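You operate a simulated robot arm through the tools that you are given. There is no shell and no other tool. Be economical: measure what you need, move in short steps, check, and stop when the job is done.

You are at the controls of a simulated robot arm. One attempt, no reset.

Task
Put the green wiping pad on top of the taped cherry case on the packing bench top.
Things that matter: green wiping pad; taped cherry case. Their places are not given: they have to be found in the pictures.

Only the result counts: the job must be done as asked and must still hold three seconds after the hand-in. Knocking over, shifting, dropping, spilling or breaking anything else fails it.

Robot
A 7-joint arm with a two-finger parallel gripper, fixed in place. Base frame: the origin is at the foot of the arm, x ahead of it, y to its left, z up; the work surface is at about z = 0. Lengths are in cm, angles in rad, forces in N, time in s.
With the tool pointing down near the work surface it reaches from about 22 to 58 cm from the base axis. Its first joint turns from -1.152 to 1.152 rad. Payload 2.5 kg.
Tool frame: the origin (TCP) lies between the finger pads and is the grasp point; the fingertips stand 2.3 cm ahead of it; z points along the fingers, y is the line along which they close. The gripper opens to 9.4 cm. The fingers are 3.8 cm wide and 1 cm thick; the gripper's body (5.4 by 9.6 cm) begins 3.9 cm behind the TCP.
Orientation is that of the tool frame in the base frame, as [roll, pitch, yaw] about the fixed x, y, z axes, in that order (R = Rz(yaw) Ry(pitch) Rx(roll)). With the fingers straight down and closing along the base's y, the tool's x points along the base's -x, its y along +y and its z along -z.

Tools
- The arm moves only by the tool nudge_tool. Its argument "motion" is text: rows parted by semicolons, each of 6 numbers parted by spaces: the shift along the tool's x, y, z in cm, then the turn, a rotation vector about the tool's x, y, z in degrees. In form: tx ty tz wx wy wz; .... A call has 1 to 20 rows; each row shifts and turns the commanded pose from where the row before left it, along the tool's axes as they then stand. "grip" is the opening, from 0 (shut) to 1 (fully open), set as the call begins (left out, the last holds). Rows are played at 5 a second. More than 5 cm and 0.15 rad between two rows, or a gripper value outside its range, and nothing of the call is played. Where a pose cannot be reached the arm comes as near as it can. A force on the tool above 40 N (or 10 N above the force at the start of the call, whichever is more), or a blocked arm, ends the call early, and 0.2 s more pass. The fingers move at their own pace (about 10.8 cm/s each) and stop on an object; they squeeze with about 30 N. The grip force told is the motor's: it shows also when the fingers shut on nothing. Time passes only in rows, and 0.2 s behind the last, so rows that do not move let the fingers close. It gives the time, the measured TCP pose, the force on the tool (base axes), the opening and the grip force at its end, in the units of the frame above (readings bear some noise).
- Cameras (640 x 400 px; columns grow to the right, rows downward): "scene" is fixed at [12.7, -42.25, 53.05]; the picture's right is [0.72, -0.70, 0.00], its down [-0.50, -0.51, -0.70] and it looks along [0.49, 0.50, -0.71] (base axes); focal length 214 px, centre (320, 200). "wrist" rides on the gripper at [-3.9, 0, -4.4] in the tool frame; the picture's right is [0.00, -1.00, 0.00], its down [0.97, 0.00, -0.24] and it looks along [0.24, 0.00, 0.97] (tool axes); focal length 218 px, centre (320, 200).
- snapshot(camera): a new picture of that camera. It takes no simulated time.
- probe_pixels(camera, pixels): for up to 12 pixels [column, row] of the newest picture of that camera ("zoom" is the newest enlarged one), the place [x, y, z] in the base frame of the surface seen there, good to about 0.2 cm. It takes no simulated time.
- close_up(camera, box): a new picture of the part [left, top, right, bottom] of that camera's present view, enlarged. It takes no simulated time.
- finish_job(): hands the job in; it is judged then, once.

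Work in short steps. Measure before you move; look again where a grasp or a placing could have gone wrong, and mend it. You have 60 turns and 26 pictures in all, those below and enlarged ones among them. Open the gripper and draw the arm clear of the work before you hand the job in, unless the task says otherwise; then end with one line.

The tools are called after "Request:" as name(argument=value, ...) on one line, values as JSON. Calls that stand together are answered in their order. nudge_tool: Moves the arm, as the interface text tells. Its arguments: {"type":"object","properties":{"motion":{"type":"string"},"grip":{"type":"number"}},"required":["motion"]} The other tools are called the same way: snapshot (camera) takes a picture; probe_pixels (camera, pixels) gives the place of the surface under pixels of a picture; close_up (camera, box) takes an enlarged picture of a part of a camera's view; finish_job () hands the job in.

At the start:

```text
time_s: 0.0
eef_pos: [31.81, -10.66, 36.07]
tcp_rot: [3.141, 0.0, 3.14]
wrist_force: [-0.1, -0.5, -1.1]
finger_gap: 9.38
gripper_force: 0.1
```

scene: 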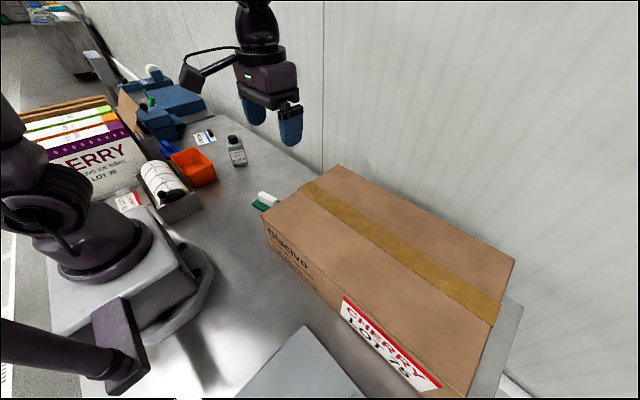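
wrist: 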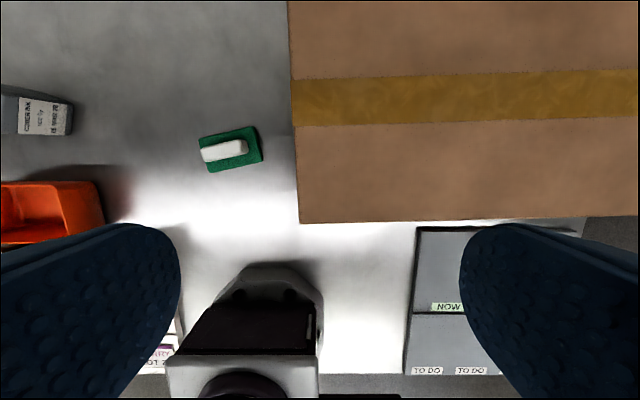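

The wrist picture shows the green pad with a white handle at about (230,149), and the taped case to its right. I'll zoom in and probe both.

Request:
close_up(camera="wrist", box=[180, 110, 308, 190])

Request:
probe_pixels(camera="wrist", pixels=[[225, 150], [204, 154], [246, 147], [258, 156], [230, 167], [270, 200], [305, 215], [300, 100], [310, 150], [295, 10], [450, 150], [600, 150]])

Request:
probe_pixels(camera="scene", pixels=[[340, 170], [510, 260], [270, 215], [400, 240], [265, 197], [259, 207], [236, 145]])

```text
5.00 times, centred on (244, 150) of wrist
```

zoom: 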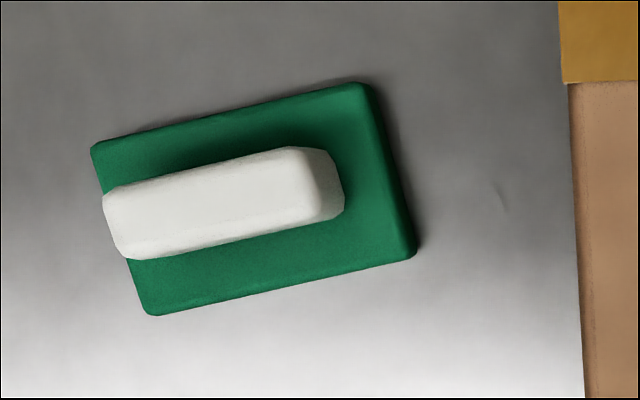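

```text
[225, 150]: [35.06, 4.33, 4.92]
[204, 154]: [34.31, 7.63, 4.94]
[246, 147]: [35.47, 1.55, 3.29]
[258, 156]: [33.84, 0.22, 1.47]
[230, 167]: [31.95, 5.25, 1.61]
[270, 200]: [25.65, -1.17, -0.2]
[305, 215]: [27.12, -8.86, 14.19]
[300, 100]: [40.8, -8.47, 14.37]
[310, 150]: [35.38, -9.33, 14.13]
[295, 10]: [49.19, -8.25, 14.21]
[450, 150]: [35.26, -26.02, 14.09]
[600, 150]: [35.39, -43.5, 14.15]
```

```text
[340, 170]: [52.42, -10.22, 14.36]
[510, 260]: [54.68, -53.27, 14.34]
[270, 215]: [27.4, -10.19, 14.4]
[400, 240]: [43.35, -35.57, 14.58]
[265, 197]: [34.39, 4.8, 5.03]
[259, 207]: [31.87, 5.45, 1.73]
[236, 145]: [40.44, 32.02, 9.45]
```

The pad's plate top is at z≈1.6 and the handle top at z≈4.9; the case top is at z≈14.2. I'll measure the handle's outline in the enlarged picture.

Request:
probe_pixels(camera="zoom", pixels=[[120, 195], [140, 245], [290, 158], [308, 212], [215, 175], [225, 230], [215, 205], [100, 150], [360, 90], [405, 250], [155, 308], [330, 195]])

```text
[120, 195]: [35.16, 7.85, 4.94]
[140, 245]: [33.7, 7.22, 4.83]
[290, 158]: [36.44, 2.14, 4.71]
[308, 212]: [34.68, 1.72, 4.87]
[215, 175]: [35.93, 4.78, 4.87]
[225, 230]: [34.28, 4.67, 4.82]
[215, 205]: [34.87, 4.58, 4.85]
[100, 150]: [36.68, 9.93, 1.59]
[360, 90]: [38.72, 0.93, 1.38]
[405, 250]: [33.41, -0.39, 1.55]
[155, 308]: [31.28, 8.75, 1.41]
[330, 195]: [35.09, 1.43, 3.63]
```

The handle is centred at (35.0, 4.75) with its long axis along (0.19,-0.98) and is about 2 cm wide. I'll turn the tool +79° about its z so the fingers close across the handle, then move over it while still high.

Request:
nudge_tool(motion="0 0 0 0 0 7.9; 0 0 0 0 0 7.9; 0 0 0 0 0 7.9; 0 0 0 0 0 7.9; 0 0 0 0 0 7.9; 0 0 0 0 0 7.9; 0 0 0 0 0 7.9; 0 0 0 0 0 7.9; 0 0 0 0 0 7.9; 0 0 0 0 0 7.9; 3.63 1.52 0 0 0 0; 3.63 1.52 0 0 0 0; 3.63 1.52 0 0 0 0; 3.63 1.52 0 0 0 0; 0 0 0 0 0 0; 0 0 0 0 0 0", grip=0.6)

```text
time_s: 3.4
eef_pos: [34.98, 4.66, 36.06]
tcp_rot: [3.141, 0.0, 1.762]
wrist_force: [0.2, 0.2, 0.2]
finger_gap: 5.63
gripper_force: 0.1
```

The tool is over the pad at (34.98, 4.66) with yaw 1.762, as planned. I'll descend to z≈12 and look.

Request:
nudge_tool(motion="0 0 4 0 0 0; 0 0 4 0 0 0; 0 0 4 0 0 0; 0 0 4 0 0 0; 0 0 4 0 0 0; 0 0 4 0 0 0; 0 0 0 0 0 0; 0 0 0 0 0 0")

Request:
snapshot(camera="wrist")

Request:
snapshot(camera="scene")

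```text
time_s: 5.2
eef_pos: [34.9, 4.66, 11.95]
tcp_rot: [-3.141, 0.0, 1.764]
wrist_force: [-0.3, -0.4, 0.5]
finger_gap: 5.63
gripper_force: 0.1
```

```text
22 pictures are left
```

wrist: 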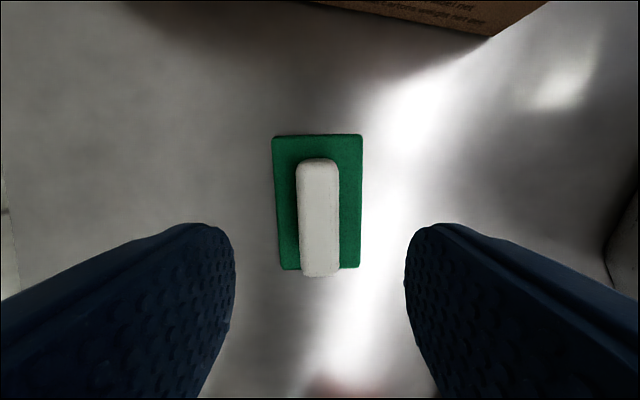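

```text
21 pictures are left
```

scene: 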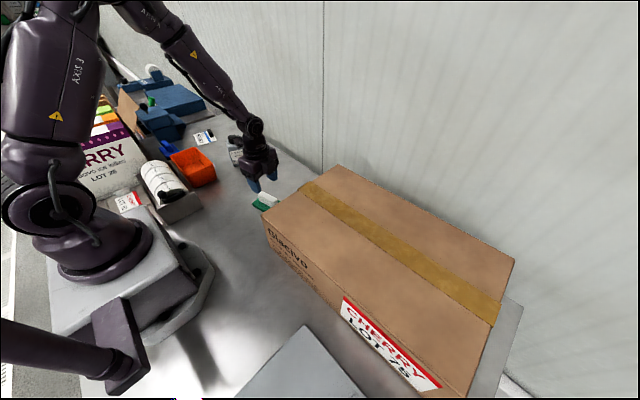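

The handle lies aligned between the fingers, centred at column ~319. A quick probe of its ends will confirm its height and centre.

Request:
probe_pixels(camera="wrist", pixels=[[318, 170], [320, 262], [302, 220], [336, 220], [285, 260], [350, 145]])

```text
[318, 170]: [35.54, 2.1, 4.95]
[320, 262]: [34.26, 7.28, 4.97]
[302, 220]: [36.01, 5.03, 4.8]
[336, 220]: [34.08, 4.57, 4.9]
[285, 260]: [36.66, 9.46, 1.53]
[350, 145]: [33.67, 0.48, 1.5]
```

The positions agree. I'll descend 7.55 cm to z≈4.4, which puts the fingertips at about 2.1, above the plate, and then close.

Request:
nudge_tool(motion="0 0 2.5 0 0 0; 0 0 2.5 0 0 0; 0 0 1.5 0 0 0; 0 0 1.05 0 0 0; 0 0 0 0 0 0; 0 0 0 0 0 0")

Request:
nudge_tool(motion="0 0 0 0 0 0; 0 0 0 0 0 0; 0 0 0 0 0 0; 0 0 0 0 0 0", grip=0)

```text
time_s: 6.6
eef_pos: [35.07, 4.75, 4.44]
tcp_rot: [-3.141, 0.0, 1.763]
wrist_force: [-0.2, -0.7, 0.2]
finger_gap: 5.65
gripper_force: 0.0
```

```text
time_s: 7.6
eef_pos: [34.92, 4.75, 4.55]
tcp_rot: [3.141, -0.001, 1.763]
wrist_force: [-0.4, 0.4, 1.0]
finger_gap: 2.34
gripper_force: 30.2
```

The fingers stopped at 2.34 cm with 30 N, so the handle is held. I'll lift to z≈26 and check.

Request:
nudge_tool(motion="0 0 -1.5 0 0 0; 0 0 -3 0 0 0; 0 0 -3.5 0 0 0; 0 0 -3.5 0 0 0; 0 0 -3.5 0 0 0; 0 0 -3.5 0 0 0; 0 0 -3 0 0 0; 0 0 0 0 0 0")

Request:
snapshot(camera="wrist")

```text
time_s: 9.4
eef_pos: [35.06, 4.74, 26.05]
tcp_rot: [-3.141, 0.002, 1.764]
wrist_force: [-0.5, -0.1, -0.8]
finger_gap: 2.29
gripper_force: 30.4
```

```text
20 pictures are left
```

wrist: 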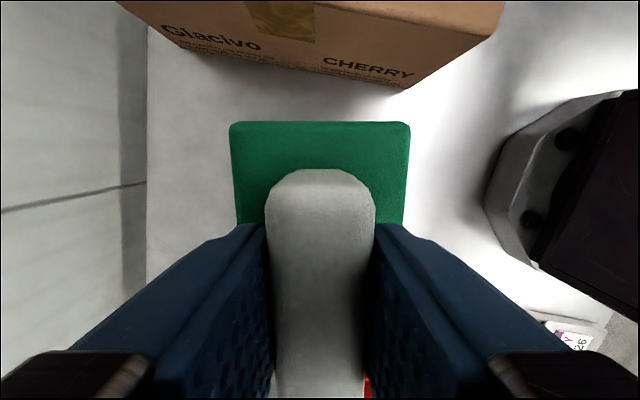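

The pad is held squarely. I'll carry it over the case to (33, -24), off the tape, with its underside about 7 cm above the top.

Request:
nudge_tool(motion="-2 -0.54 0 0 0 0; -3 -0.81 0 0 0 0; -3 -0.81 0 0 0 0; -3 -0.81 0 0 0 0; -3 -0.81 0 0 0 0; -3 -0.81 0 0 0 0; -3 -0.81 0 0 0 0; -3 -0.81 0 0 0 0; -3 -0.81 0 0 0 0; -1.83 -0.49 0 0 0 0; 0 0 0 0 0 0; 0 0 0 0 0 0")

Request:
snapshot(camera="scene")

```text
time_s: 12.0
eef_pos: [32.99, -23.89, 26.16]
tcp_rot: [-3.141, -0.001, 1.763]
wrist_force: [0.6, 0.3, -1.2]
finger_gap: 2.35
gripper_force: 29.9
```

```text
19 pictures are left
```

scene: 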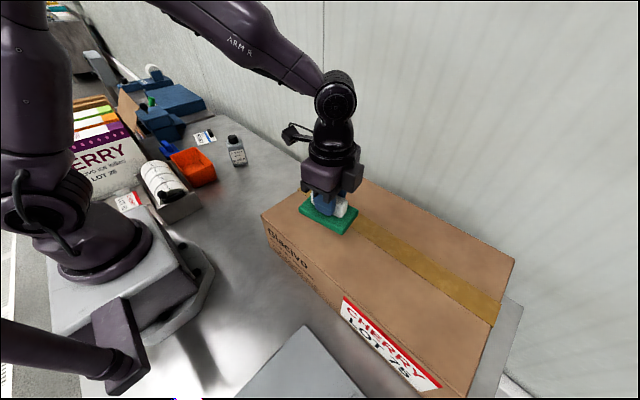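

The pad is well above the case top at about (330,215). I'll lower it to just above the surface, with the TCP at about 18.9.

Request:
nudge_tool(motion="0 0 2 0 0 0; 0 0 2 0 0 0; 0 0 1.5 0 0 0; 0 0 0.9 0 0 0; 0 0 0.5 0 0 0; 0 0 0.2 0 0 0; 0 0 0 0 0 0; 0 0 0 0 0 0")

Request:
close_up(camera="scene", box=[270, 160, 398, 240])

```text
time_s: 13.8
eef_pos: [33.05, -24.03, 18.88]
tcp_rot: [3.141, 0.001, 1.764]
wrist_force: [-0.8, -0.1, -0.5]
finger_gap: 2.33
gripper_force: 29.7
```

```text
5.00 times, centred on (334, 200) of scene
```

zoom: 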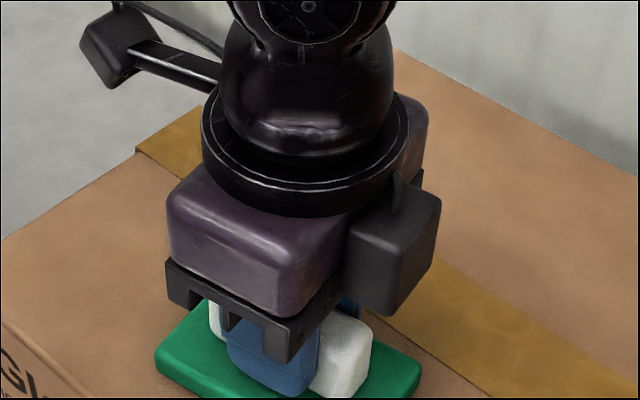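

The pad is nearly touching and no load shows yet. I'll step down in 0.1 cm rows and watch the force for contact.

Request:
nudge_tool(motion="0 0 0.1 0 0 0; 0 0 0.1 0 0 0; 0 0 0 0 0 0")

```text
time_s: 14.6
eef_pos: [32.99, -24.05, 18.67]
tcp_rot: [3.141, 0.0, 1.763]
wrist_force: [-0.6, 0.1, 1.6]
finger_gap: 2.34
gripper_force: 29.7
```

Fz rose slightly to 1.6 N, so contact may be starting. I'll take one more small step.

Request:
nudge_tool(motion="0 0 0.1 0 0 0; 0 0 0 0 0 0")

```text
time_s: 15.2
eef_pos: [33.07, -23.98, 18.74]
tcp_rot: [3.14, 0.001, 1.762]
wrist_force: [-4.9, 4.4, 18.4]
finger_gap: 2.31
gripper_force: 30.0
```

Fz is now 18 N, so the pad is firmly on the case. I'll ease up by 0.1 cm and then open part way.

Request:
nudge_tool(motion="0 0 -0.1 0 0 0; 0 0 0 0 0 0")

Request:
nudge_tool(motion="0 0 0 0 0 0; 0 0 0 0 0 0; 0 0 0 0 0 0", grip=0.6)

Request:
nudge_tool(motion="0 0 -1 0 0 0; 0 0 -2 0 0 0; 0 0 -3 0 0 0; 0 0 -4 0 0 0; 0 0 -4 0 0 0; 0 0 0 0 0 0")

Request:
snapshot(camera="wrist")

Request:
snapshot(camera="scene")

```text
time_s: 15.8
eef_pos: [33.0, -24.04, 18.62]
tcp_rot: [3.141, 0.001, 1.763]
wrist_force: [1.1, -0.8, 5.9]
finger_gap: 2.33
gripper_force: 29.7
```

```text
time_s: 16.6
eef_pos: [32.95, -24.05, 18.61]
tcp_rot: [-3.14, -0.002, 1.762]
wrist_force: [0.6, -0.7, -0.4]
finger_gap: 5.63
gripper_force: 0.1
```

```text
time_s: 18.0
eef_pos: [32.91, -23.89, 32.83]
tcp_rot: [3.141, 0.0, 1.762]
wrist_force: [0.0, 0.6, 0.9]
finger_gap: 5.61
gripper_force: 0.1
```

```text
17 pictures are left
```

wrist: 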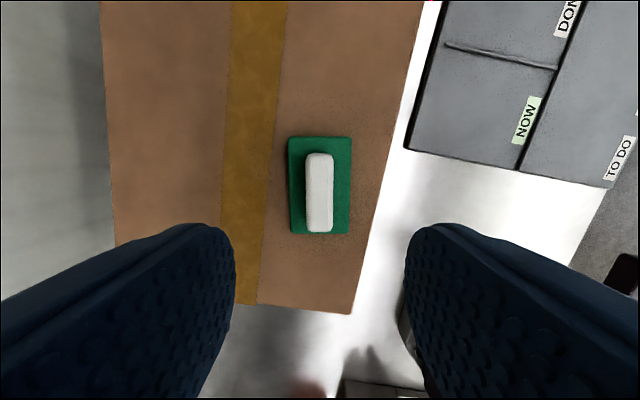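

```text
16 pictures are left
```

scene: 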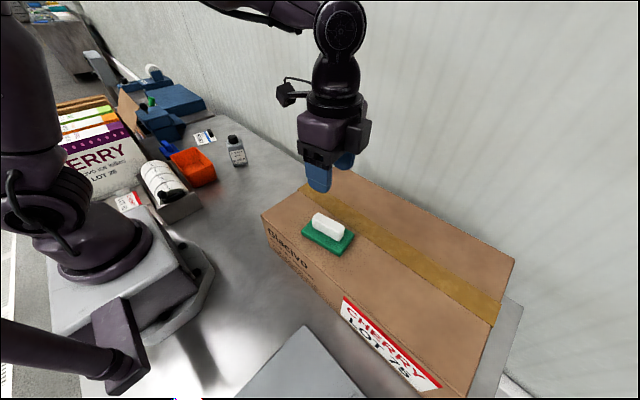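

The pad rests flat on the case top at scene (328,235), the case hasn't moved, and the open gripper is clear at z≈33. I'm handing in the job.

Request:
finish_job()

```text
The job is handed in.
```

The green wiping pad is lying flat on top of the taped cherry case, just beside the tape; the case didn't shift, and the gripper is open and clear.
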